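You operate a simulated robot arm through the tools that you are given. There is no shell and no other tool.

The job below is to be done with a simulated two-armed robot. You get a single attempt, and the scene is never put back.

## Task
Bleed at the white BLEED knob till the foam is gone, pump up to green and shut PUMP.
Fine: shut the knob again; PUMP all the way; never into the red; leave the other levers, the red SET knob and the other pipes alone.

Only the result counts: the job must be done as asked and must still hold three seconds after the hand-in. Knocking over, shifting, dropping, spilling or breaking anything else fails it.

## Robot
Two 7-joint arms with fingered hands on one trunk that stands fixed in place. Base frame: the origin is at the foot of the trunk, x ahead of it, y to its left, z up. Units: mm, degrees, N and s.
The left shoulder is at [29, 125, 1277], the right one opposite. With the tool pointing down near the work surface each hand reaches from about 340 to 800 mm from the base axis, measured 20 degrees to its own side. Payload 4 kg a hand.
Tool frame (each hand has its own): the origin (TCP) lies between the finger pads and is the grasp point; the fingertips stand 29 mm ahead of it; z points along the fingers, y is the line along which they close. The gripper opens to 100 mm; its body begins 34 mm behind the TCP. The gripper is a hand of 5 fingers: y runs from the thumb to the fingers, the wrist lies at [-15, -105, -177] in the tool frame.
Orientation is that of the tool frame in the base frame, as [roll, pitch, yaw] about the fixed x, y, z axes, in that order (R = Rz(yaw) Ry(pitch) Rx(roll)). With the fingers straight down and the wrist toward the robot, the tool's x, y and z point along [0, 1, 0], [1, 0, 0] and [0, 0, -1] of the base frame.

## Interface
- The arms move only by the tool step_arm. It takes "left_targets", "right_targets" or both (then of equal length, played together; a hand with none holds still); each is a list of rows, each a list of 6 numbers: the shift along the tool's x, y, z in units of 30 mm (1.0 is 30 mm), then the turn, a rotation vector about the tool's x, y, z in units of 8 degrees (1.0 is 8 degrees). In form: [[tx, ty, tz, ax, ay, az], ...]. A call has 1 to 20 rows; each row shifts and turns the commanded pose from where the row before left it, along the tool's axes as they then stand. A call with a number of a shift or a turn outside -1 to 1 is refused whole. Each row takes 0.2 s and may step no farther than 50 mm and 8.6 degrees from the row before; otherwise, the whole call is refused. A pose out of reach is approached as far as the arm can. The call stops where the force on the tool passes 40 N (or 10 N more than at its start, if that is more) or the arm is blocked; 0.2 s more then pass. In this call time passes only in rows, and 0.2 s behind the last. The reply holds the time, the measured pose of the TCP, the force on the tool along the base axes, the opening and the grip force, in the units named above and with some noise, with the torque about the TCP (base axes, N m) and any sound that the robot's microphone picked up.
- Cameras (640 x 400 px; columns grow to the right, rows downward): "scene" is now at [128.7, 50.4, 1419.2]; the picture's right is [0.51, -0.86, 0.00], its down [-0.31, -0.18, -0.93] and it looks along [0.81, 0.47, -0.36] (base axes); focal length 267 px, centre (320, 200). "left" rides on the left gripper at [-66, -86, -121] in its tool frame; the picture's right is [-0.76, -0.31, 0.58], its down [0.59, -0.70, 0.40] and it looks along [0.28, 0.64, 0.71] (tool axes); focal length 247 px, centre (320, 200). "right" rides on the right gripper at [66, -86, -121] in its tool frame; the picture's right is [-0.76, 0.31, -0.58], its down [-0.59, -0.70, 0.40] and it looks along [-0.28, 0.64, 0.71] (tool axes); focal length 247 px, centre (320, 200). There is no depth. A picture from a camera that has moved, and an enlarged one, comes with that camera's place and axes in the base frame and with its lens. The place of the scene camera against the robot may be out by one fixed shift of up to 25 mm in any direction.
- capture(camera): a new picture of that camera. No time passes.
- slide_trunk(by): moves the trunk up (or, below 0, down) by that many mm; the arms and the scene camera ride with it, the base frame stays. It gives what a move gives, with no picture.
- set_fingers(index, middle, ring, little, thumb_bend, thumb_turn, hand): sets how far each is bent, from 0 (flat) to 1 (curled in); at 0.3 the hand is open as for a grip, at 0.7 the pads meet at the TCP. One left out holds its place. A second passes; each finger stops where it meets its share of the squeeze, and holds until it gets a number again. It is the only way to open and close the hand. It gives what a move gives, with no picture; readings hold the bend of each and the force on index, middle, ring, little, thumb and palm. thumb_turn goes from beside the hand (0) to across from the fingers (1), as for a grip.
- pan_tilt(pan, tilt): turns the head with the scene camera to pan (to the left, within 80 degrees either way) and tilt (down, from -29 to 69), counted from straight ahead of the robot (the tilt from the chest, where the trunk bows). It gives what a move gives.
- zoom(camera, box): a new picture of the part [left, top, right, bottom] of that camera's present view, enlarged. No time passes.
- hand_in(): hands the job in; it is judged then, once.

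Places have to be worked out from the pictures, the camera data and where the tool is seen. Open the grippers and draw the arms clear of the work before you hand the job in, unless the task says otherwise.

The tools are called after "Request:" as a command line: name --argument value ..., lists and objects as JSON in quotes. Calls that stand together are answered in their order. step_arm: Moves the arms, as the interface text tells. Its arguments: {"type":"object","properties":{"left_targets":{"type":"array","items":{"type":"array","items":{"type":"number"}}},"right_targets":{"type":"array","items":{"type":"array","items":{"type":"number"}}}},"required":[]} The other tools are called the same way: slide_trunk (by) moves the trunk up or down; set_fingers (index, middle, ring, little, thumb_bend, thumb_turn, hand) moves the fingers one by one; pan_tilt (pan, tilt) turns the head that bears the scene camera; capture (camera) takes a picture; zoom (camera, box) takes an enlarged picture of a part of a camera's view; hand_in () hands the job in.

At the start:

```text
t: 0.0
left_eef_pos: [417.5, 464.3, 1224.5]
left_orientation: [179.9, 0.1, 90.0]
left_wrist_force: [0.2, -0.2, 0.0]
left_ft_torque: [0.02, 0.03, 0.01]
left_finger_gap: 99.9
left_grasp_force: 0.1
left_shape: jaw
left_bend: [0.3, 0.3, 0.3, 0.3, 0.3, 0.98]
left_finger forces: [0.0, 0.0, 0.0, 0.1, 0.0, 0.1]
right_eef_pos: [449.8, 37.8, 1335.7]
right_orientation: [-179.9, 0.0, 90.0]
right_wrist_force: [-0.2, 0.2, 0.5]
right_ft_torque: [-0.01, -0.01, -0.01]
right_finger_gap: 99.9
right_grasp_force: 0.0
right_shape: jaw
right_bend: [0.3, 0.3, 0.3, 0.3, 0.3, 0.98]
right_finger forces: [0.0, 0.0, 0.0, 0.1, 0.1, 0.0]
trunk travel left (down, up): [-475.0, 272.0]
head pan, tilt (commanded): [30.5, 20.9]
```

scene: 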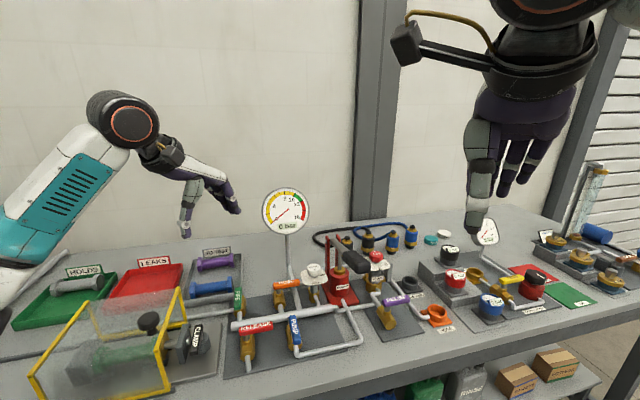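
right: 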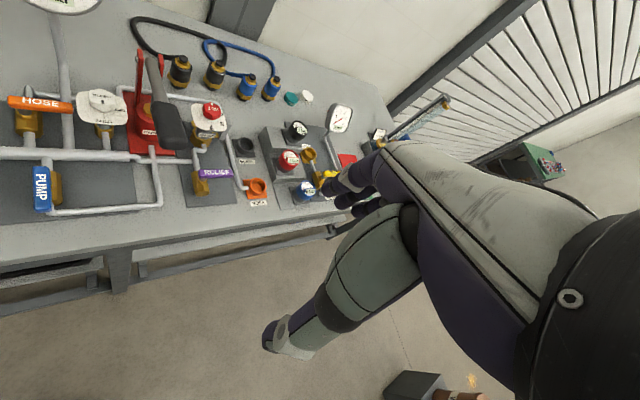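
left: 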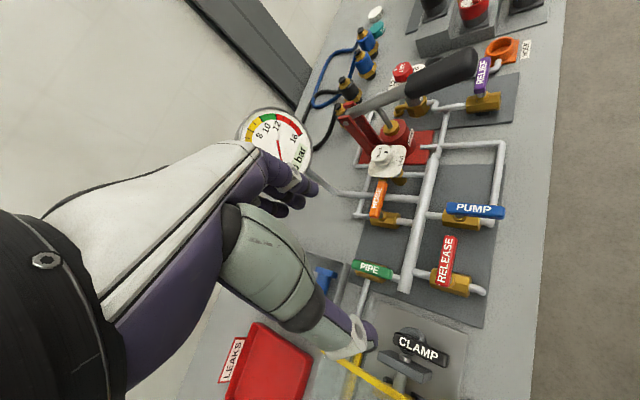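

I begin by looking closer at the bench: the manifold with levers, the knobs, the pump handle and the gauge.

Request:
zoom --camera "scene" --box '[210, 180, 450, 380]'

Request:
zoom --camera "right" --box '[0, 0, 320, 240]'

Request:
zoom --camera "left" --box '[230, 20, 550, 300]'

```text
2.00 times, centred on (330, 280) of scene
camera zoom: at [128.7, 50.4, 1419.2], right [0.51, -0.86, 0.0], down [-0.31, -0.18, -0.93], along [0.81, 0.47, -0.36], focal length 534 px, centre (300, 40)
```

zoom: 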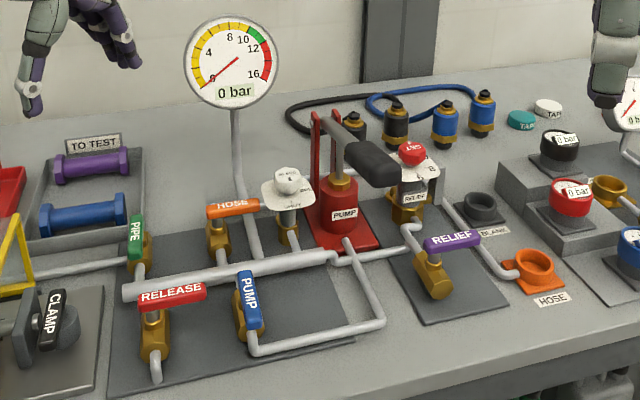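

```text
1.67 times, centred on (160, 120) of right
camera zoom: at [364.9, 102.7, 1456.6], right [0.31, -0.76, 0.58], down [-0.7, -0.59, -0.4], along [0.64, -0.28, -0.71], focal length 412 px, centre (587, 333)
```

zoom: 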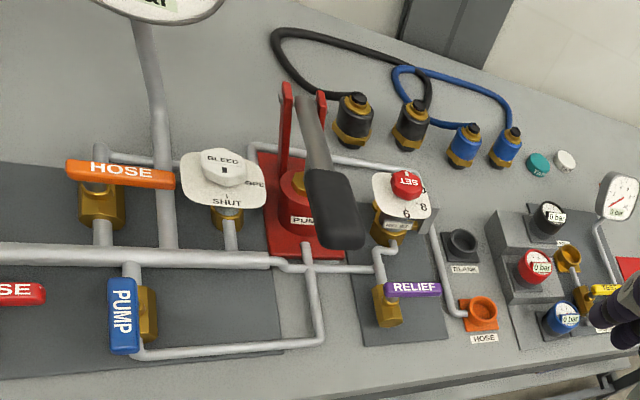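

```text
1.43 times, centred on (390, 160) of left
camera zoom: at [331.9, 399.4, 1346.9], right [-0.31, -0.76, -0.58], down [-0.7, 0.59, -0.4], along [0.64, 0.28, -0.71], focal length 353 px, centre (220, 257)
```

zoom: 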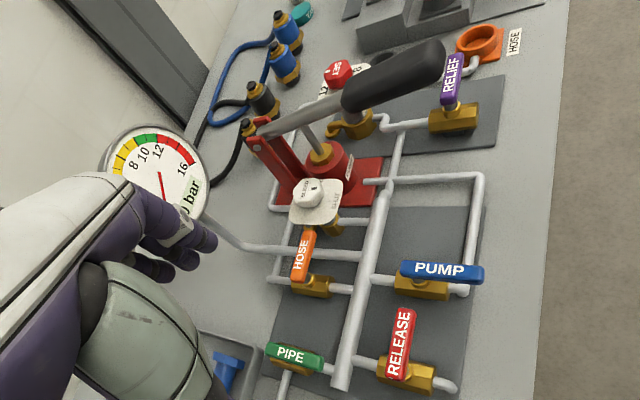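

From the two wrist views I triangulate the BLEED knob near (660, 390, 978), the PUMP lever from (515, 362, 933) to (463, 309, 941) and the pump grip's free end near (606, 225, 1073). Before moving I zoom in on the bleed dial, the gauge and the levers.

Request:
zoom --camera "right" --box '[70, 60, 180, 130]'

Request:
zoom --camera "left" --box '[340, 110, 440, 210]'

Request:
zoom --camera "scene" --box '[220, 250, 360, 350]'

Request:
zoom --camera "scene" --box '[255, 180, 315, 240]'

Request:
zoom --camera "scene" --box '[310, 240, 450, 330]'

```text
5.71 times, centred on (125, 95) of right
camera zoom: at [364.9, 102.7, 1456.6], right [0.31, -0.76, 0.58], down [-0.7, -0.59, -0.4], along [0.64, -0.28, -0.71], focal length 1411 px, centre (1434, 800)
```

zoom: 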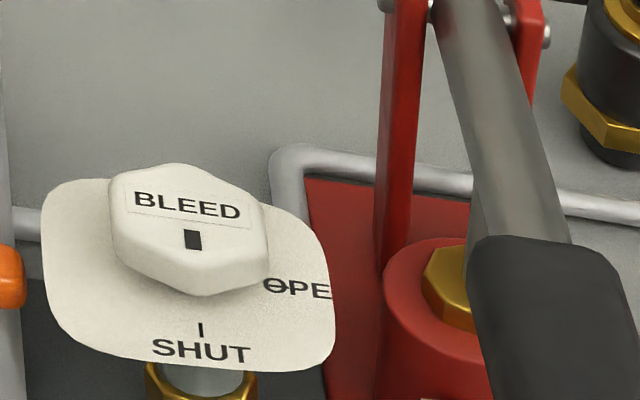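

```text
4.00 times, centred on (390, 160) of left
camera zoom: at [331.9, 399.4, 1346.9], right [-0.31, -0.76, -0.58], down [-0.7, 0.59, -0.4], along [0.64, 0.28, -0.71], focal length 988 px, centre (40, 360)
```

zoom: 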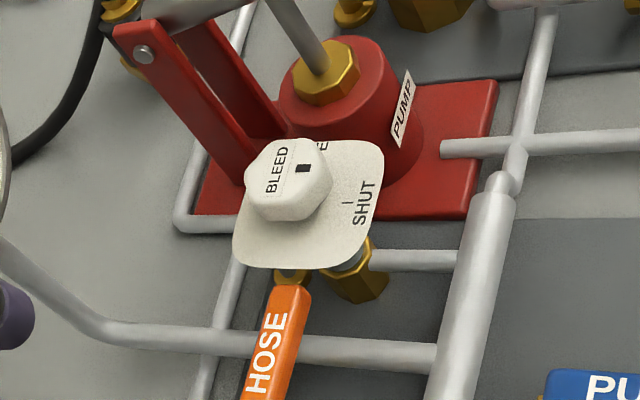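

```text
4.00 times, centred on (290, 300) of scene
camera zoom: at [128.7, 50.4, 1419.2], right [0.51, -0.86, 0.0], down [-0.31, -0.18, -0.93], along [0.81, 0.47, -0.36], focal length 1067 px, centre (440, -200)
```

zoom: 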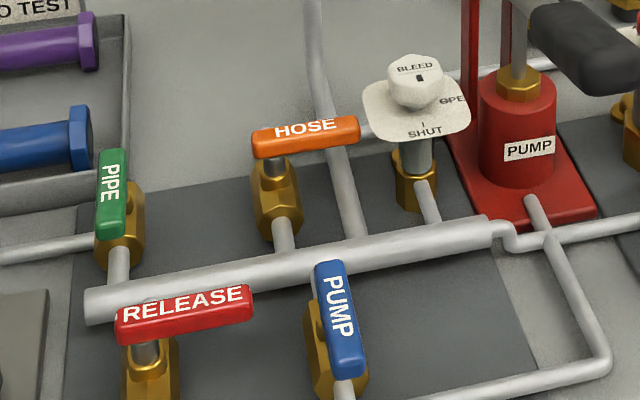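

```text
6.67 times, centred on (285, 210) of scene
camera zoom: at [128.7, 50.4, 1419.2], right [0.51, -0.86, 0.0], down [-0.31, -0.18, -0.93], along [0.81, 0.47, -0.36], focal length 1779 px, centre (553, 133)
```

zoom: 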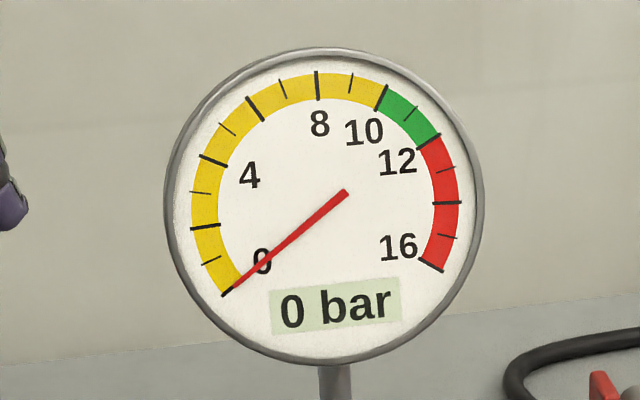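

```text
4.44 times, centred on (380, 285) of scene
camera zoom: at [128.7, 50.4, 1419.2], right [0.51, -0.86, 0.0], down [-0.31, -0.18, -0.93], along [0.81, 0.47, -0.36], focal length 1186 px, centre (53, -178)
```

zoom: 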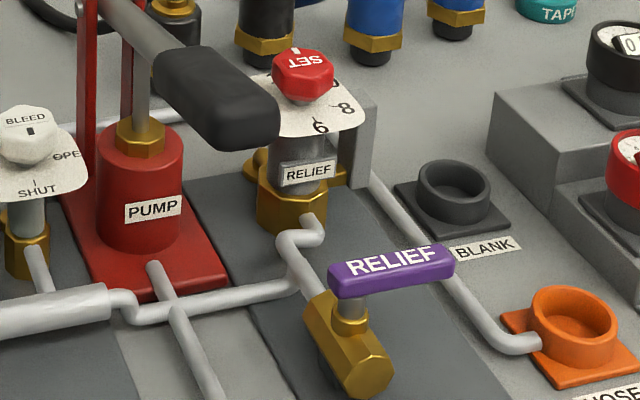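

The gauge is at 0 (green 10–12, red above 12). The bleed pointer is at SHUT with OPEN on the right, and the PUMP lever lies along its pipe, so it is open. I turn the head more toward the manifold and zoom in on the valve details.

Request:
pan_tilt --pan 35 --tilt 35

Request:
zoom --camera "left" --box '[410, 180, 530, 310]'

Request:
zoom --camera "right" --box '[0, 140, 130, 230]'

```text
t: 0.8
left_eef_pos: [418.0, 463.9, 1223.3]
left_orientation: [-179.9, 0.1, 90.2]
left_wrist_force: [0.1, -0.6, -1.1]
left_ft_torque: [0.01, 0.01, 0.02]
left_finger_gap: 99.6
left_grasp_force: 0.0
left_shape: jaw
left_bend: [0.3, 0.3, 0.3, 0.3, 0.3, 0.98]
left_finger forces: [0.0, 0.0, 0.0, 0.0, 0.0, 0.1]
right_eef_pos: [449.5, 37.8, 1336.1]
right_orientation: [180.0, 0.0, 89.9]
right_wrist_force: [-0.5, 0.0, 0.2]
right_ft_torque: [0.01, 0.0, 0.02]
right_finger_gap: 100.0
right_grasp_force: 0.0
right_shape: jaw
right_bend: [0.3, 0.3, 0.3, 0.3, 0.3, 0.98]
right_finger forces: [0.0, 0.0, 0.0, 0.0, 0.1, 0.0]
trunk travel left (down, up): [-475.0, 272.0]
head pan, tilt (commanded): [35.0, 35.0]
```

```text
3.08 times, centred on (470, 245) of left
camera zoom: at [331.9, 399.4, 1346.9], right [-0.31, -0.76, -0.58], down [-0.7, 0.59, -0.4], along [0.64, 0.28, -0.71], focal length 760 px, centre (-142, 62)
```

zoom: 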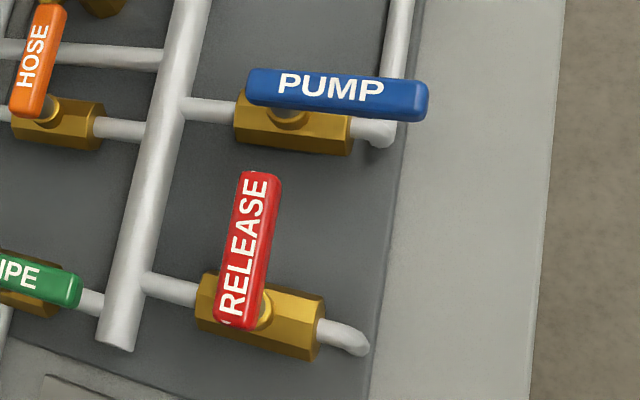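

```text
4.44 times, centred on (65, 185) of right
camera zoom: at [364.8, 102.7, 1456.6], right [0.31, -0.76, 0.58], down [-0.7, -0.59, -0.4], along [0.64, -0.28, -0.71], focal length 1098 px, centre (1453, 267)
```

zoom: 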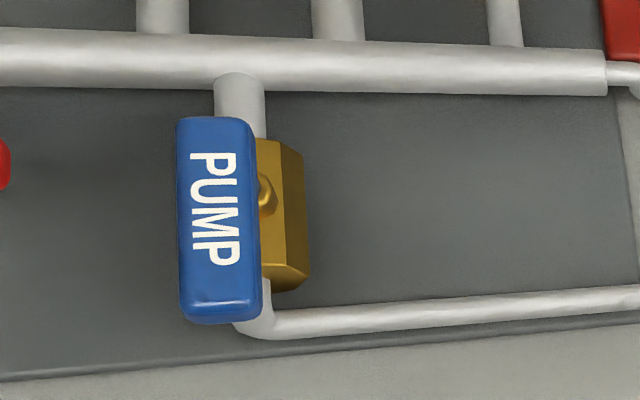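

The RELEASE lever is shut and points right from its stem, so PUMP should likewise shut with its free end swung right. I take a fresh scene picture from the new head position.

Request:
capture --camera "scene"

```text
taken
camera scene: at [120.7, 53.7, 1396.8], right [0.57, -0.82, 0.0], down [-0.47, -0.33, -0.82], along [0.67, 0.47, -0.57], focal length 267 px, centre (320, 200)
```

scene: 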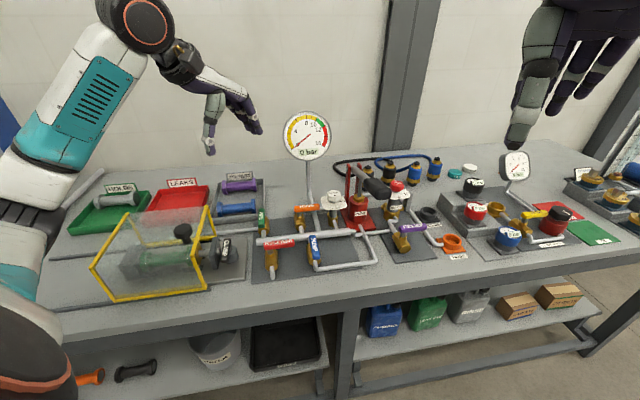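

I look closer at the guarded test piece and the whole manifold from this angle.

Request:
zoom --camera "scene" --box '[80, 180, 270, 310]'

Request:
zoom --camera "scene" --box '[280, 150, 460, 280]'

```text
3.08 times, centred on (175, 245) of scene
camera zoom: at [120.7, 53.7, 1396.8], right [0.57, -0.82, 0.0], down [-0.47, -0.33, -0.82], along [0.67, 0.47, -0.57], focal length 821 px, centre (766, 62)
```

zoom: 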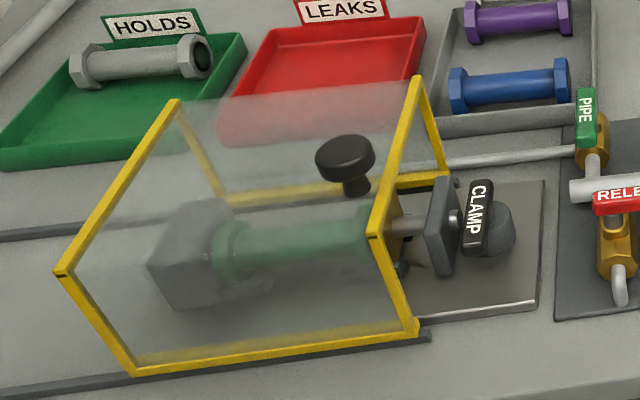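

```text
3.08 times, centred on (370, 215) of scene
camera zoom: at [120.7, 53.7, 1396.8], right [0.57, -0.82, 0.0], down [-0.47, -0.33, -0.82], along [0.67, 0.47, -0.57], focal length 821 px, centre (166, 154)
```

zoom: 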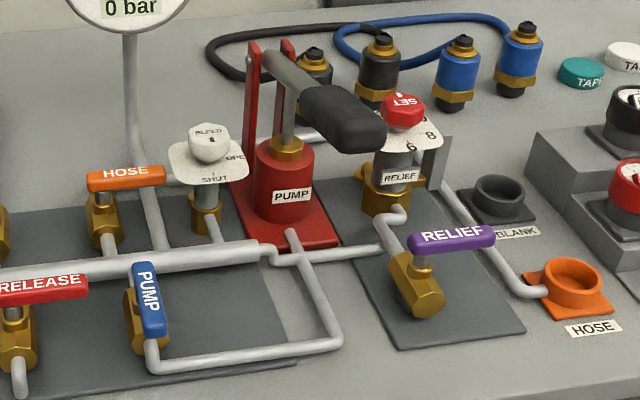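

I judge the bench to be turned 45° (depth along [0.707, 0.707]), with the knob centre near (662, 390), its top at z≈981 and its plate at z≈949. I bring the left hand high above the knob at yaw about 110, clear of the gauge post and pump handle, to look closer.

Request:
step_arm --left_targets '[[-0.27, 0.9, 0.16, 0, 0, 0], [-0.27, 0.9, 0.16, 0, 0, 0], [-0.27, 0.9, 0.16, 0, 0, 0], [-0.27, 0.9, 0.16, 0, 0, 0], [-0.27, 0.9, 0.16, 0, 0, 0], [-0.27, 0.9, 0.16, 0, 0, 0], [-0.27, 0.9, 0.16, 0, 0, 0], [-0.27, 0.9, 0.16, 0, 0, 0], [-0.27, 0.9, 0.16, 0, 0, 0], [0, 0, 0, 0, 0, -0.83], [0, 0, 0, 0, 0, -0.83], [0, 0, 0, 0, 0, -0.83]]'

```text
t: 3.4
left_eef_pos: [660.4, 391.6, 1180.5]
left_orientation: [180.0, 0.0, 110.0]
left_wrist_force: [0.6, -0.3, -0.1]
left_ft_torque: [-0.02, -0.01, -0.02]
left_finger_gap: 99.6
left_grasp_force: 0.1
left_shape: jaw
left_bend: [0.3, 0.3, 0.3, 0.3, 0.3, 0.98]
left_finger forces: [0.1, 0.0, 0.0, 0.0, 0.0, 0.1]
right_eef_pos: [449.7, 38.1, 1336.3]
right_orientation: [-179.9, -0.1, 90.0]
right_wrist_force: [0.0, 0.2, 0.2]
right_ft_torque: [0.02, -0.01, 0.01]
right_finger_gap: 99.8
right_grasp_force: 0.0
right_shape: jaw
right_bend: [0.3, 0.3, 0.3, 0.3, 0.3, 0.98]
right_finger forces: [0.0, 0.1, 0.0, 0.0, 0.1, 0.0]
trunk travel left (down, up): [-475.0, 272.0]
head pan, tilt (commanded): [35.0, 35.0]
```

The hand is at (660, 392, 1180). I take pictures from all cameras to place the knob relative to the hand.

Request:
capture --camera "left"

Request:
capture --camera "scene"

Request:
capture --camera "right"

```text
taken
camera left: at [602.5, 300.6, 1303.5], right [-0.03, -0.82, -0.58], down [-0.86, 0.31, -0.4], along [0.51, 0.49, -0.71], focal length 247 px, centre (320, 200)
```

left: 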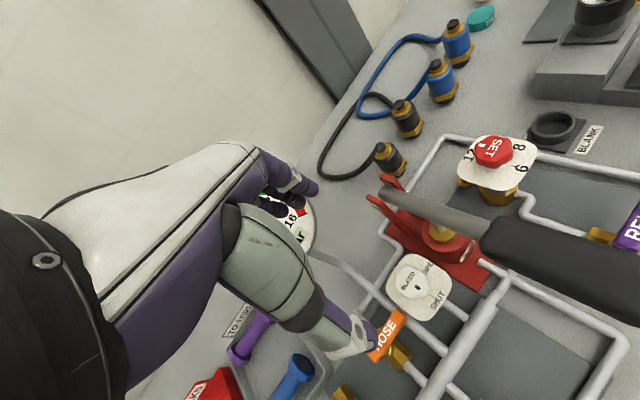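

```text
taken
camera scene: at [120.7, 53.6, 1396.8], right [0.57, -0.82, 0.0], down [-0.47, -0.33, -0.82], along [0.67, 0.47, -0.57], focal length 267 px, centre (320, 200)
```

scene: 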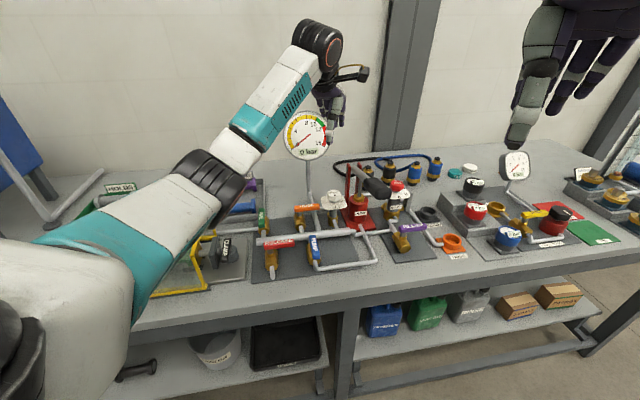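

```text
taken
camera right: at [364.9, 102.5, 1456.6], right [0.31, -0.76, 0.58], down [-0.7, -0.59, -0.4], along [0.64, -0.28, -0.71], focal length 247 px, centre (320, 200)
```

right: 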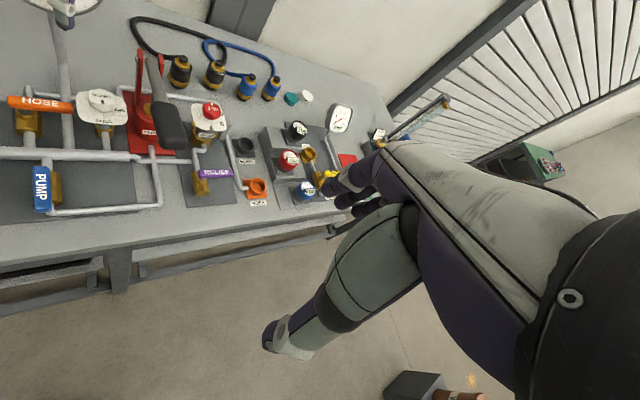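

The knob now appears in the left view near (415, 275). I zoom in to fix its centre and read its state.

Request:
zoom --camera "left" --box '[360, 230, 480, 340]'

Request:
zoom --camera "right" --box '[70, 60, 180, 130]'

```text
3.64 times, centred on (420, 285) of left
camera zoom: at [602.5, 300.6, 1303.5], right [-0.03, -0.82, -0.58], down [-0.86, 0.31, -0.4], along [0.51, 0.49, -0.71], focal length 898 px, centre (-44, -109)
```

zoom: 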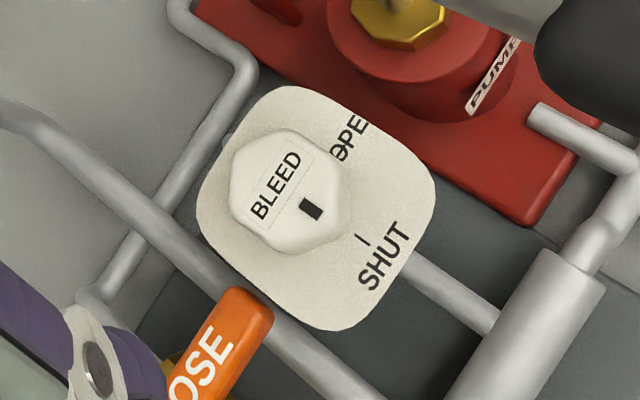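

```text
5.71 times, centred on (125, 95) of right
camera zoom: at [364.9, 102.5, 1456.6], right [0.31, -0.76, 0.58], down [-0.7, -0.59, -0.4], along [0.64, -0.28, -0.71], focal length 1411 px, centre (1434, 800)
```

zoom: 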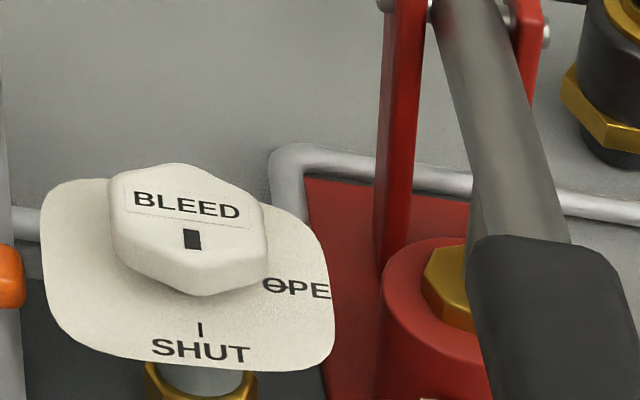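

The knob centre comes out near (664, 388) with the top at z≈980, about 42 mm across. I narrow the left hand's opening a bit so it clears the pump handle, and will then lower it.

Request:
set_fingers --hand "left" --index 0.4 --middle 0.4 --ring 0.4 --little 0.4 --thumb_bend 0.4 --thumb_turn 1

Request:
capture --camera "left"

Request:
zoom --camera "scene" --box '[270, 60, 430, 180]'

```text
t: 4.4
left_eef_pos: [661.0, 391.2, 1181.3]
left_orientation: [-180.0, 0.0, 109.9]
left_wrist_force: [0.0, 0.5, -0.2]
left_ft_torque: [0.01, -0.01, 0.0]
left_finger_gap: 75.0
left_grasp_force: 0.1
left_shape: fingers
left_bend: [0.4, 0.4, 0.4, 0.4, 0.4, 0.99]
left_finger forces: [0.0, 0.0, 0.1, 0.1, 0.0, 0.0]
right_eef_pos: [449.5, 38.2, 1334.6]
right_orientation: [180.0, 0.0, 90.0]
right_wrist_force: [0.3, 0.1, 0.0]
right_ft_torque: [-0.02, 0.02, 0.03]
right_finger_gap: 99.7
right_grasp_force: 0.0
right_shape: jaw
right_bend: [0.3, 0.3, 0.3, 0.3, 0.3, 0.98]
right_finger forces: [0.0, 0.0, 0.0, 0.0, 0.0, 0.0]
trunk travel left (down, up): [-475.0, 272.0]
head pan, tilt (commanded): [35.0, 35.0]
```

```text
taken
camera left: at [602.5, 300.8, 1303.3], right [-0.03, -0.82, -0.58], down [-0.86, 0.31, -0.4], along [0.51, 0.48, -0.71], focal length 247 px, centre (320, 200)
```

left: 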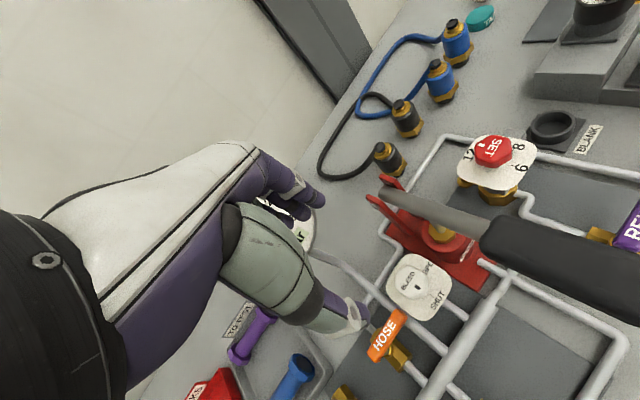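

```text
3.33 times, centred on (350, 120) of scene
camera zoom: at [120.8, 53.7, 1396.7], right [0.57, -0.82, 0.0], down [-0.47, -0.33, -0.82], along [0.67, 0.47, -0.57], focal length 889 px, centre (220, 467)
```

zoom: 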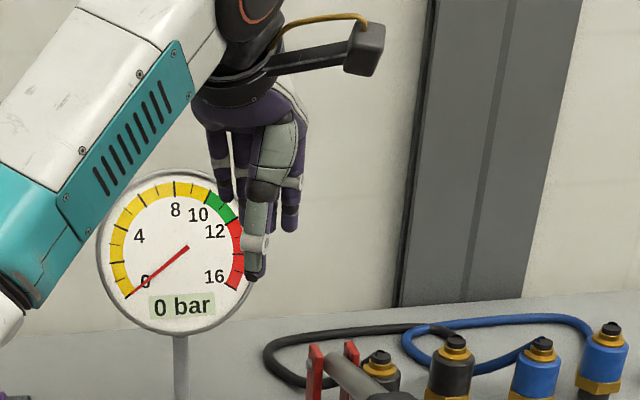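

The gap is now 75 mm and the hand looks clear of the gauge and handle. I lower 100 mm with a small sideways correction and look again.

Request:
step_arm --left_targets '[[-0.03, 0.015, 0.83, 0, 0, 0], [-0.03, 0.015, 0.83, 0, 0, 0], [-0.03, 0.015, 0.83, 0, 0, 0], [-0.03, 0.015, 0.83, 0, 0, 0]]'

Request:
capture --camera "left"

Request:
zoom --camera "scene" --box '[260, 90, 440, 250]'

Request:
zoom --camera "right" --box '[40, 0, 240, 150]'

```text
t: 5.4
left_eef_pos: [661.8, 389.2, 1080.3]
left_orientation: [-179.9, -0.1, 110.0]
left_wrist_force: [0.9, -0.1, -0.1]
left_ft_torque: [-0.01, -0.02, -0.02]
left_finger_gap: 74.9
left_grasp_force: 0.1
left_shape: fingers
left_bend: [0.4, 0.4, 0.4, 0.4, 0.4, 0.99]
left_finger forces: [0.0, 0.0, 0.0, 0.0, 0.0, 0.0]
right_eef_pos: [450.2, 37.4, 1334.7]
right_orientation: [-180.0, 0.1, 90.0]
right_wrist_force: [0.3, 0.2, 0.8]
right_ft_torque: [-0.01, 0.0, 0.0]
right_finger_gap: 99.7
right_grasp_force: 0.0
right_shape: jaw
right_bend: [0.3, 0.3, 0.3, 0.3, 0.3, 0.98]
right_finger forces: [0.0, 0.0, 0.0, 0.1, 0.0, 0.1]
trunk travel left (down, up): [-475.0, 272.0]
head pan, tilt (commanded): [35.0, 35.0]
```

```text
taken
camera left: at [605.0, 297.8, 1203.0], right [-0.03, -0.82, -0.58], down [-0.86, 0.31, -0.4], along [0.51, 0.48, -0.71], focal length 247 px, centre (320, 200)
```

left: 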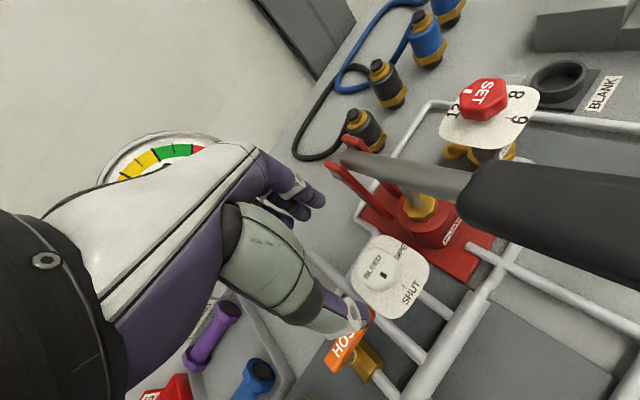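

```text
2.50 times, centred on (350, 170) of scene
camera zoom: at [120.9, 53.8, 1396.7], right [0.57, -0.82, 0.0], down [-0.47, -0.33, -0.82], along [0.67, 0.47, -0.57], focal length 667 px, centre (245, 275)
```

zoom: 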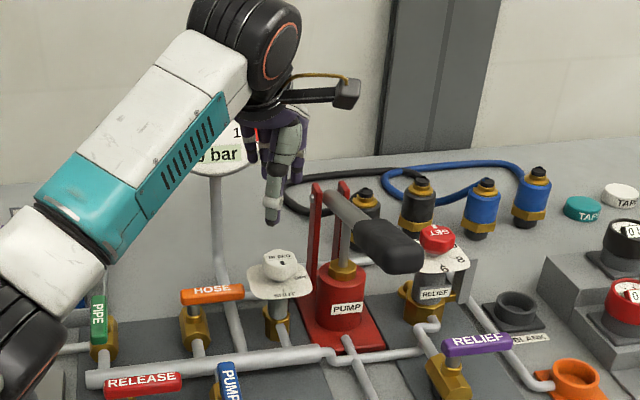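

```text
2.67 times, centred on (140, 75) of right
camera zoom: at [365.2, 102.7, 1456.5], right [0.31, -0.76, 0.58], down [-0.7, -0.59, -0.4], along [0.64, -0.28, -0.71], focal length 659 px, centre (800, 533)
```

zoom: 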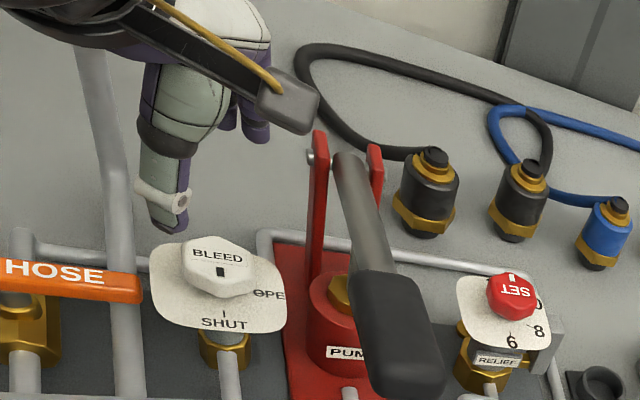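

I zoom in on the knob from this closer place to pin its centre down before closing in.

Request:
zoom --camera "left" --box '[330, 210, 450, 330]'

```text
3.33 times, centred on (390, 270) of left
camera zoom: at [605.0, 297.8, 1203.0], right [-0.03, -0.82, -0.58], down [-0.86, 0.31, -0.4], along [0.51, 0.48, -0.71], focal length 823 px, centre (87, -33)
```

zoom: 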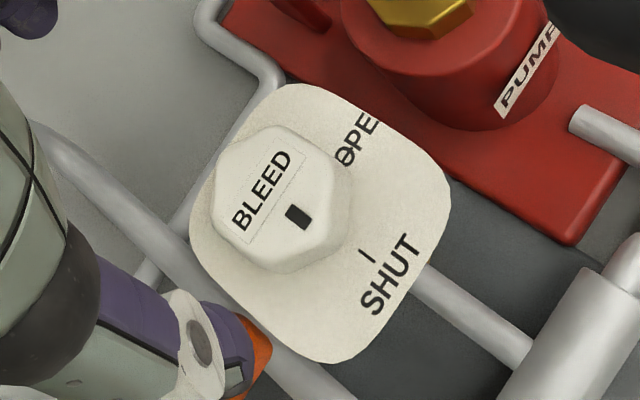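

Using the dial's SHUT and OPEN ticks I place the knob axis at about (667, 389.5). I shift 4–5 mm that way and descend to TCP z≈990, so the fingertips stay above the plate.

Request:
step_arm --left_targets '[[-0.05, 0.14, 0.75, 0, 0, 0], [0, 0, 0.75, 0, 0, 0], [0, 0, 0.75, 0, 0, 0], [0, 0, 0.75, 0, 0, 0]]'

Request:
capture --camera "left"

Request:
zoom --camera "scene" --box '[260, 130, 440, 260]'

Request:
zoom --camera "right" --box '[40, 30, 200, 150]'

```text
t: 6.4
left_eef_pos: [666.7, 389.0, 992.5]
left_orientation: [-180.0, 0.0, 109.8]
left_wrist_force: [0.7, 1.4, 0.4]
left_ft_torque: [0.03, -0.04, 0.0]
left_finger_gap: 74.5
left_grasp_force: 0.0
left_shape: fingers
left_bend: [0.4, 0.4, 0.4, 0.4, 0.4, 0.99]
left_finger forces: [0.0, 0.1, 0.1, 0.0, 0.0, 0.0]
right_eef_pos: [448.9, 37.8, 1335.3]
right_orientation: [180.0, 0.1, 90.0]
right_wrist_force: [0.1, 0.2, -0.7]
right_ft_torque: [-0.01, 0.02, 0.01]
right_finger_gap: 99.9
right_grasp_force: 0.1
right_shape: jaw
right_bend: [0.3, 0.3, 0.3, 0.3, 0.3, 0.98]
right_finger forces: [0.1, 0.0, 0.1, 0.0, 0.1, 0.0]
trunk travel left (down, up): [-475.0, 272.0]
head pan, tilt (commanded): [35.0, 35.0]
```

```text
taken
camera left: at [609.2, 298.1, 1114.2], right [-0.03, -0.82, -0.58], down [-0.86, 0.31, -0.4], along [0.51, 0.48, -0.71], focal length 247 px, centre (320, 200)
```

left: 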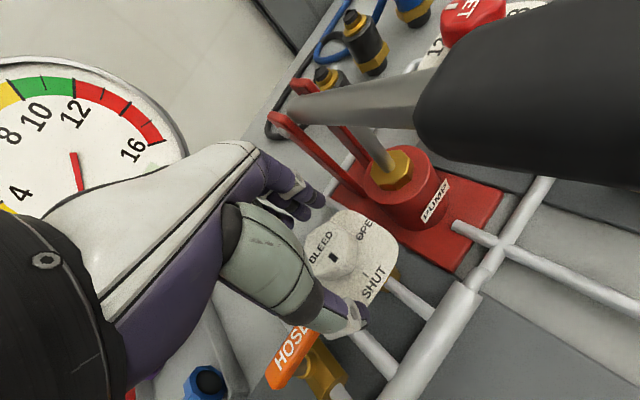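

```text
3.08 times, centred on (350, 195) of scene
camera zoom: at [120.8, 53.7, 1396.7], right [0.57, -0.82, 0.0], down [-0.47, -0.33, -0.82], along [0.67, 0.47, -0.57], focal length 821 px, centre (228, 215)
```

zoom: 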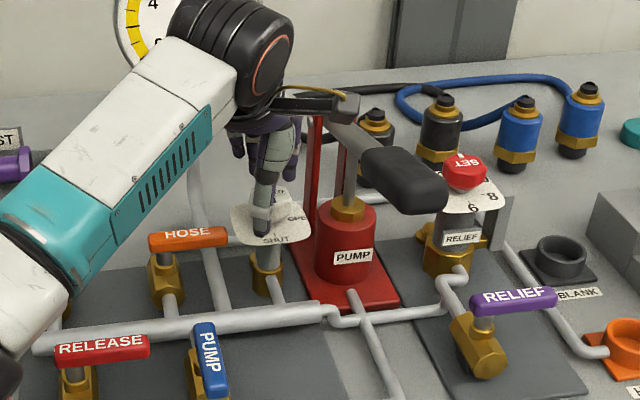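

```text
3.33 times, centred on (120, 90) of right
camera zoom: at [365.0, 102.7, 1456.5], right [0.31, -0.76, 0.58], down [-0.7, -0.59, -0.4], along [0.64, -0.28, -0.71], focal length 823 px, centre (987, 567)
```

zoom: 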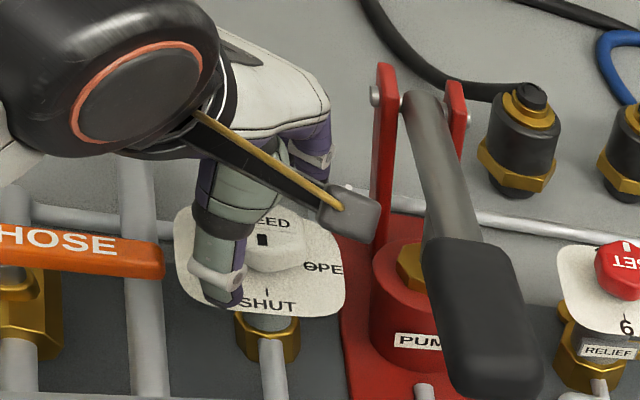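

The hand straddles the knob with the thumb in front and fingers behind, clear of the handle. I close gently on the knob.

Request:
set_fingers --hand "left" --index 0.58 --middle 0.6 --ring 0.6 --little 0.58 --thumb_bend 0.6

Request:
capture --camera "left"

Request:
zoom --camera "right" --box '[40, 30, 200, 150]'

```text
t: 7.4
left_eef_pos: [667.8, 388.3, 992.0]
left_orientation: [-180.0, 0.0, 110.0]
left_wrist_force: [2.9, 0.4, 0.5]
left_ft_torque: [0.07, -0.05, 0.02]
left_finger_gap: 33.4
left_grasp_force: 3.2
left_shape: fingers
left_bend: [0.56, 0.57, 0.6, 0.57, 0.59, 1.0]
left_finger forces: [1.2, 3.2, 0.1, 0.0, 1.5, 0.0]
right_eef_pos: [450.0, 38.2, 1335.6]
right_orientation: [-179.9, 0.1, 90.1]
right_wrist_force: [-1.0, 1.2, 0.4]
right_ft_torque: [0.01, 0.02, 0.01]
right_finger_gap: 99.7
right_grasp_force: 0.0
right_shape: jaw
right_bend: [0.3, 0.3, 0.3, 0.3, 0.3, 0.98]
right_finger forces: [0.1, 0.1, 0.1, 0.0, 0.0, 0.0]
trunk travel left (down, up): [-475.0, 272.0]
head pan, tilt (commanded): [35.0, 35.0]
```

```text
taken
camera left: at [609.4, 298.0, 1114.2], right [-0.03, -0.82, -0.58], down [-0.86, 0.31, -0.4], along [0.51, 0.48, -0.71], focal length 247 px, centre (320, 200)
```

left: 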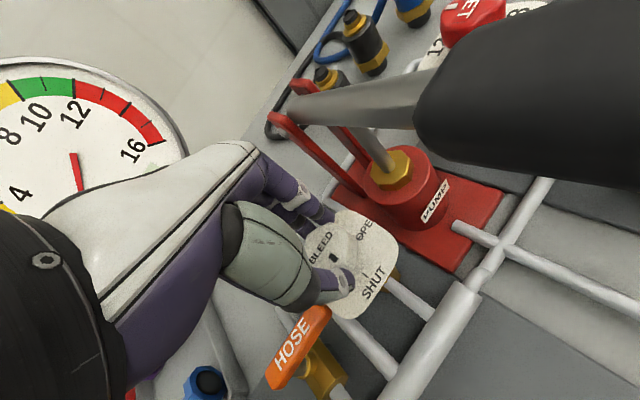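

```text
3.33 times, centred on (120, 90) of right
camera zoom: at [365.3, 102.7, 1456.5], right [0.31, -0.76, 0.58], down [-0.7, -0.59, -0.4], along [0.64, -0.28, -0.71], focal length 823 px, centre (987, 567)
```

zoom: 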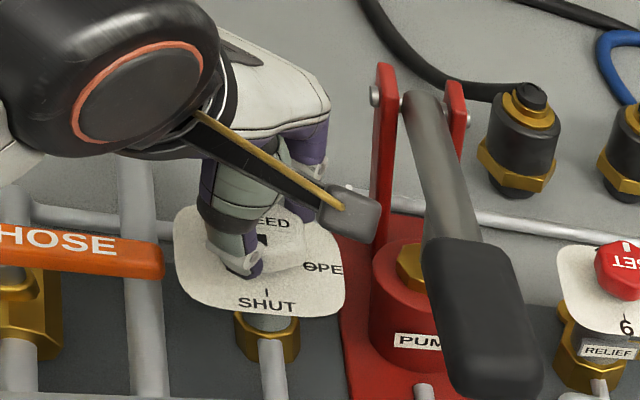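

The index, middle and thumb touch the knob lightly (1–3 N). I close further for a firmer hold before turning.

Request:
set_fingers --hand "left" --index 0.7 --middle 0.7 --ring 0.66 --little 0.6 --thumb_bend 0.75

Request:
zoom --camera "left" --box '[260, 160, 440, 340]'

```text
t: 8.4
left_eef_pos: [667.1, 388.6, 991.4]
left_orientation: [180.0, 0.0, 109.9]
left_wrist_force: [5.8, 3.0, 3.4]
left_ft_torque: [0.11, -0.18, -0.01]
left_finger_gap: 29.7
left_grasp_force: 16.6
left_shape: fingers
left_bend: [0.58, 0.59, 0.66, 0.6, 0.63, 1.0]
left_finger forces: [9.8, 9.7, 0.0, 0.1, 13.2, 0.1]
right_eef_pos: [449.0, 39.1, 1335.5]
right_orientation: [-179.9, 0.0, 90.0]
right_wrist_force: [-0.8, 0.1, 0.3]
right_ft_torque: [0.02, 0.01, 0.0]
right_finger_gap: 99.9
right_grasp_force: 0.1
right_shape: jaw
right_bend: [0.3, 0.3, 0.3, 0.3, 0.3, 0.98]
right_finger forces: [0.0, 0.0, 0.0, 0.0, 0.0, 0.1]
trunk travel left (down, up): [-475.0, 272.0]
head pan, tilt (commanded): [35.0, 35.0]
```

```text
2.22 times, centred on (350, 250) of left
camera zoom: at [609.6, 298.1, 1114.3], right [-0.03, -0.82, -0.58], down [-0.86, 0.31, -0.4], along [0.51, 0.48, -0.71], focal length 549 px, centre (253, 89)
```

zoom: 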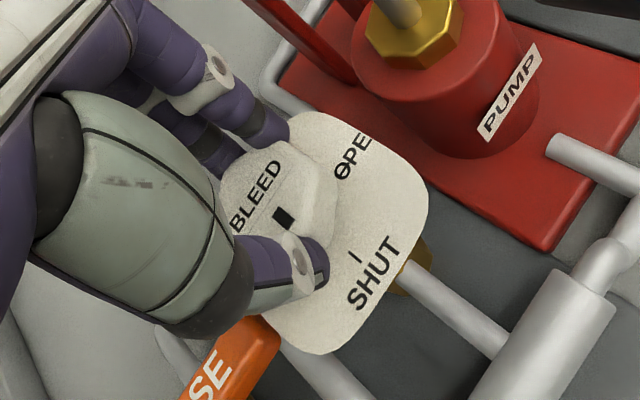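

The grip is firm (about 10 N each on index and middle, 13 N thumb). I turn the knob counter-clockwise from above (about tool −z), starting with a modest 15° to check the forces.

Request:
step_arm --left_targets '[[0, 0, 0, 0, 0, -0.62], [0, 0, 0, 0, 0, -0.62], [0, 0, 0, 0, 0, -0.62]]'

Request:
zoom --camera "left" --box '[260, 160, 440, 340]'

Request:
zoom --camera "right" --box '[40, 30, 200, 150]'

```text
t: 9.2
left_eef_pos: [667.3, 389.0, 992.6]
left_orientation: [-180.0, 0.0, 125.0]
left_wrist_force: [7.3, 3.8, 5.7]
left_ft_torque: [0.13, -0.25, -0.02]
left_finger_gap: 29.9
left_grasp_force: 17.1
left_shape: fingers
left_bend: [0.57, 0.59, 0.66, 0.6, 0.64, 1.0]
left_finger forces: [11.5, 9.9, 0.0, 0.0, 13.0, 0.0]
right_eef_pos: [450.1, 38.6, 1334.8]
right_orientation: [-179.9, 0.1, 89.9]
right_wrist_force: [1.2, 0.5, 0.1]
right_ft_torque: [-0.01, 0.02, -0.03]
right_finger_gap: 100.0
right_grasp_force: 0.0
right_shape: jaw
right_bend: [0.3, 0.3, 0.3, 0.3, 0.3, 0.98]
right_finger forces: [0.0, 0.0, 0.0, 0.0, 0.0, 0.0]
trunk travel left (down, up): [-475.0, 272.0]
head pan, tilt (commanded): [35.0, 35.0]
```

```text
2.22 times, centred on (350, 250) of left
camera zoom: at [635.4, 286.3, 1114.2], right [0.18, -0.8, -0.58], down [-0.91, 0.08, -0.4], along [0.36, 0.6, -0.71], focal length 549 px, centre (253, 89)
```

zoom: 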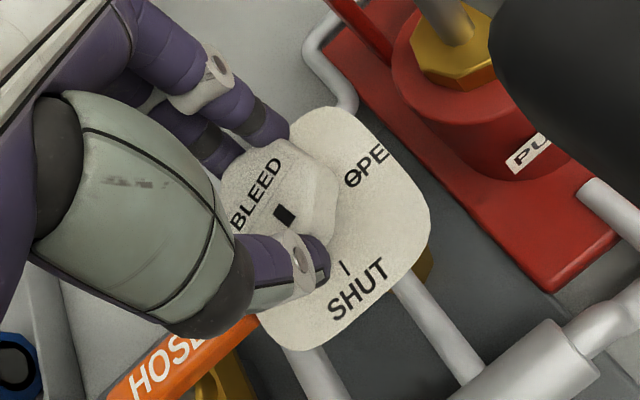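

```text
3.33 times, centred on (120, 90) of right
camera zoom: at [365.6, 102.6, 1456.5], right [0.31, -0.76, 0.58], down [-0.7, -0.59, -0.4], along [0.64, -0.28, -0.71], focal length 823 px, centre (987, 567)
```

zoom: 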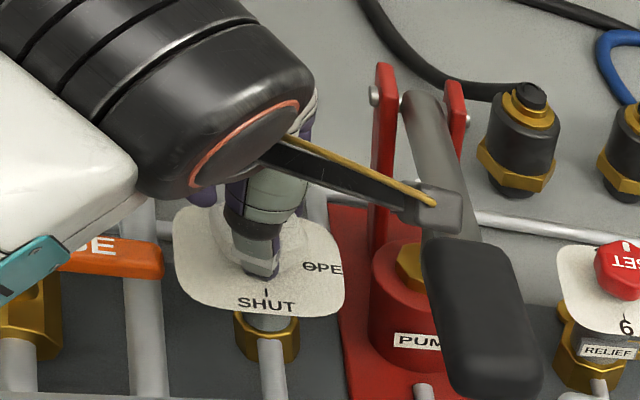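

The knob follows the hand (its mark has left the SHUT tick by 15°), and the camera arm stays above the pump handle. I turn another 35°.

Request:
step_arm --left_targets '[[0, 0, 0, 0, 0, -0.625], [0, 0, 0, 0, 0, -0.625], [0, 0, 0, 0, 0, -0.625], [0, 0, 0, 0, 0, -0.625], [0, 0, 0, 0, 0, -0.625], [0, 0, 0, 0, 0, -0.625], [0, 0, 0, 0, 0, -0.625]]'

Request:
zoom --camera "left" --box '[260, 160, 440, 340]'

Request:
zoom --camera "right" --box '[40, 30, 200, 150]'

Request:
capture --camera "scene"

```text
t: 10.8
left_eef_pos: [668.2, 389.6, 991.1]
left_orientation: [-180.0, 0.0, 159.9]
left_wrist_force: [9.0, 7.8, 5.8]
left_ft_torque: [0.27, -0.27, -0.06]
left_finger_gap: 29.9
left_grasp_force: 17.3
left_shape: fingers
left_bend: [0.56, 0.59, 0.66, 0.6, 0.65, 1.0]
left_finger forces: [13.0, 8.9, 0.1, 0.1, 12.1, 0.0]
right_eef_pos: [449.3, 38.1, 1335.6]
right_orientation: [-179.9, 0.0, 90.0]
right_wrist_force: [-0.1, -0.6, 0.4]
right_ft_torque: [-0.02, 0.0, 0.02]
right_finger_gap: 99.7
right_grasp_force: 0.0
right_shape: jaw
right_bend: [0.3, 0.3, 0.3, 0.3, 0.3, 0.98]
right_finger forces: [0.0, 0.1, 0.0, 0.0, 0.0, 0.0]
trunk travel left (down, up): [-475.0, 272.0]
head pan, tilt (commanded): [35.0, 35.0]
```

```text
2.22 times, centred on (350, 250) of left
camera zoom: at [700.3, 286.5, 1113.9], right [0.61, -0.55, -0.58], down [-0.79, -0.46, -0.4], along [-0.05, 0.7, -0.71], focal length 549 px, centre (253, 89)
```

zoom: 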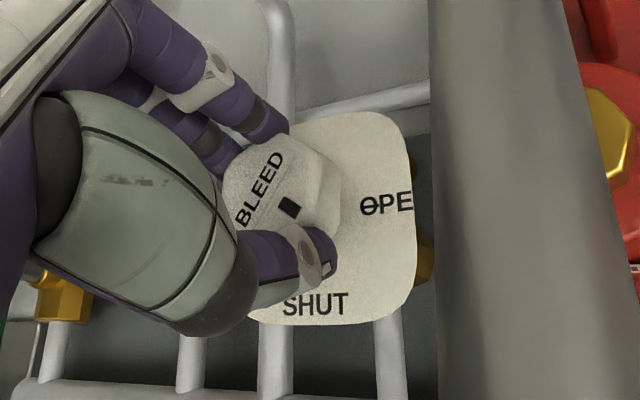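

```text
3.33 times, centred on (120, 90) of right
camera zoom: at [365.5, 102.9, 1456.4], right [0.31, -0.76, 0.58], down [-0.7, -0.59, -0.4], along [0.64, -0.28, -0.71], focal length 823 px, centre (987, 567)
```

zoom: 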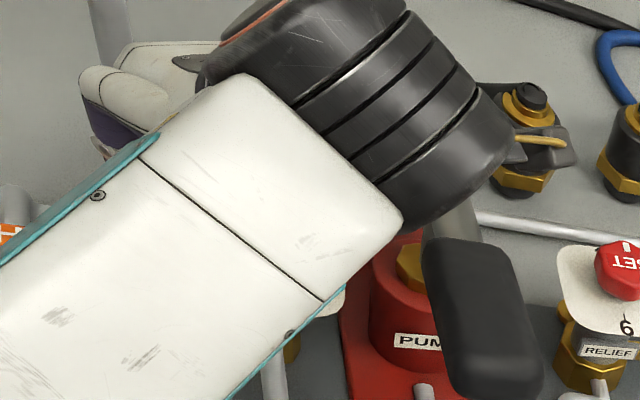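

```text
taken
camera scene: at [121.3, 54.0, 1396.7], right [0.57, -0.82, 0.0], down [-0.47, -0.33, -0.82], along [0.67, 0.47, -0.57], focal length 267 px, centre (320, 200)
```

scene: 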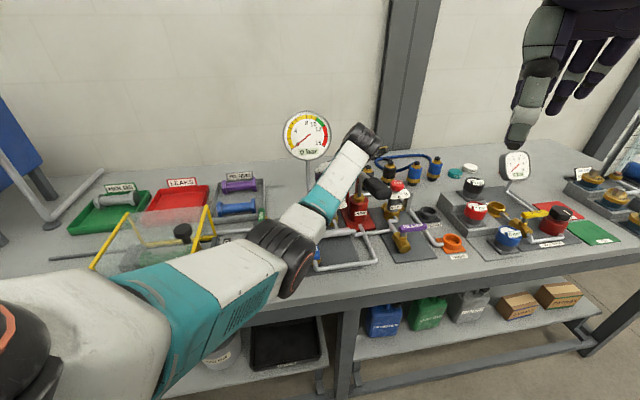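

The knob has turned 50° so far, and the arm would get stretched going on. I open the fingers, swing back 45° and re-grip for the rest.

Request:
set_fingers --hand "left" --index 0.4 --middle 0.4 --ring 0.4 --little 0.4 --thumb_bend 0.4

Request:
step_arm --left_targets '[[0, 0, 0, 0, 0, 0.8], [0, 0, 0, 0, 0, 0.8], [0, 0, 0, 0, 0, 0.8], [0, 0, 0, 0, 0, 0.8], [0, 0, 0, 0, 0, 0.8], [0, 0, 0, 0, 0, 0.8], [0, 0, 0, 0, 0, 0.8]]'

Request:
zoom --camera "left" --box '[260, 160, 440, 340]'

Request:
zoom --camera "right" --box '[40, 30, 200, 150]'

```text
t: 11.8
left_eef_pos: [667.2, 389.1, 991.8]
left_orientation: [-179.9, 0.0, 159.8]
left_wrist_force: [-1.2, 0.4, 0.7]
left_ft_torque: [0.01, 0.05, 0.04]
left_finger_gap: 74.3
left_grasp_force: 0.1
left_shape: fingers
left_bend: [0.4, 0.4, 0.4, 0.4, 0.4, 0.99]
left_finger forces: [0.0, 0.0, 0.1, 0.0, 0.0, 0.0]
right_eef_pos: [449.9, 37.6, 1335.8]
right_orientation: [-180.0, 0.0, 90.0]
right_wrist_force: [-0.6, -0.2, 0.0]
right_ft_torque: [-0.01, 0.0, 0.01]
right_finger_gap: 99.7
right_grasp_force: 0.1
right_shape: jaw
right_bend: [0.3, 0.3, 0.3, 0.3, 0.3, 0.98]
right_finger forces: [0.0, 0.0, 0.0, 0.0, 0.1, 0.1]
trunk travel left (down, up): [-475.0, 272.0]
head pan, tilt (commanded): [35.0, 35.0]
```

```text
t: 13.4
left_eef_pos: [667.3, 389.8, 991.2]
left_orientation: [180.0, 0.0, 115.0]
left_wrist_force: [0.0, 0.2, 0.5]
left_ft_torque: [-0.01, 0.03, 0.03]
left_finger_gap: 74.3
left_grasp_force: 0.0
left_shape: fingers
left_bend: [0.4, 0.4, 0.4, 0.4, 0.4, 0.99]
left_finger forces: [0.0, 0.0, 0.0, 0.1, 0.1, 0.0]
right_eef_pos: [450.3, 38.1, 1335.7]
right_orientation: [-179.9, -0.1, 90.0]
right_wrist_force: [-0.2, -0.2, 0.5]
right_ft_torque: [0.0, 0.01, 0.0]
right_finger_gap: 99.9
right_grasp_force: 0.1
right_shape: jaw
right_bend: [0.3, 0.3, 0.3, 0.3, 0.3, 0.98]
right_finger forces: [0.0, 0.0, 0.0, 0.1, 0.0, 0.0]
trunk travel left (down, up): [-475.0, 272.0]
head pan, tilt (commanded): [35.0, 35.0]
```

```text
2.22 times, centred on (350, 250) of left
camera zoom: at [617.5, 293.6, 1114.0], right [0.04, -0.82, -0.58], down [-0.89, 0.24, -0.4], along [0.46, 0.53, -0.71], focal length 549 px, centre (253, 89)
```

zoom: 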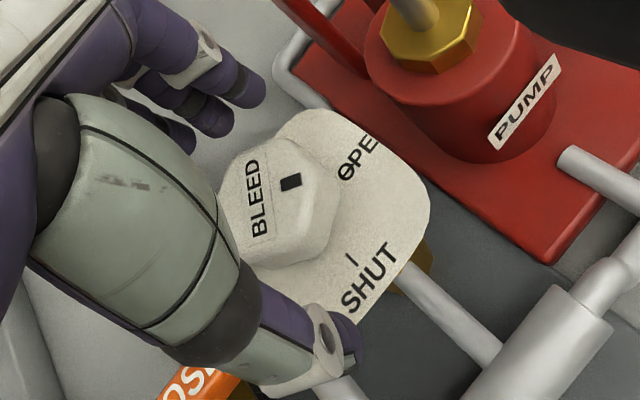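

```text
3.33 times, centred on (120, 90) of right
camera zoom: at [364.9, 102.9, 1456.6], right [0.31, -0.76, 0.58], down [-0.7, -0.59, -0.4], along [0.64, -0.28, -0.71], focal length 823 px, centre (987, 567)
```

zoom: 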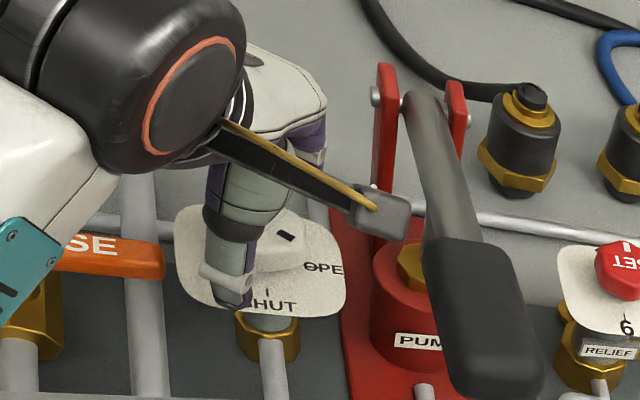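

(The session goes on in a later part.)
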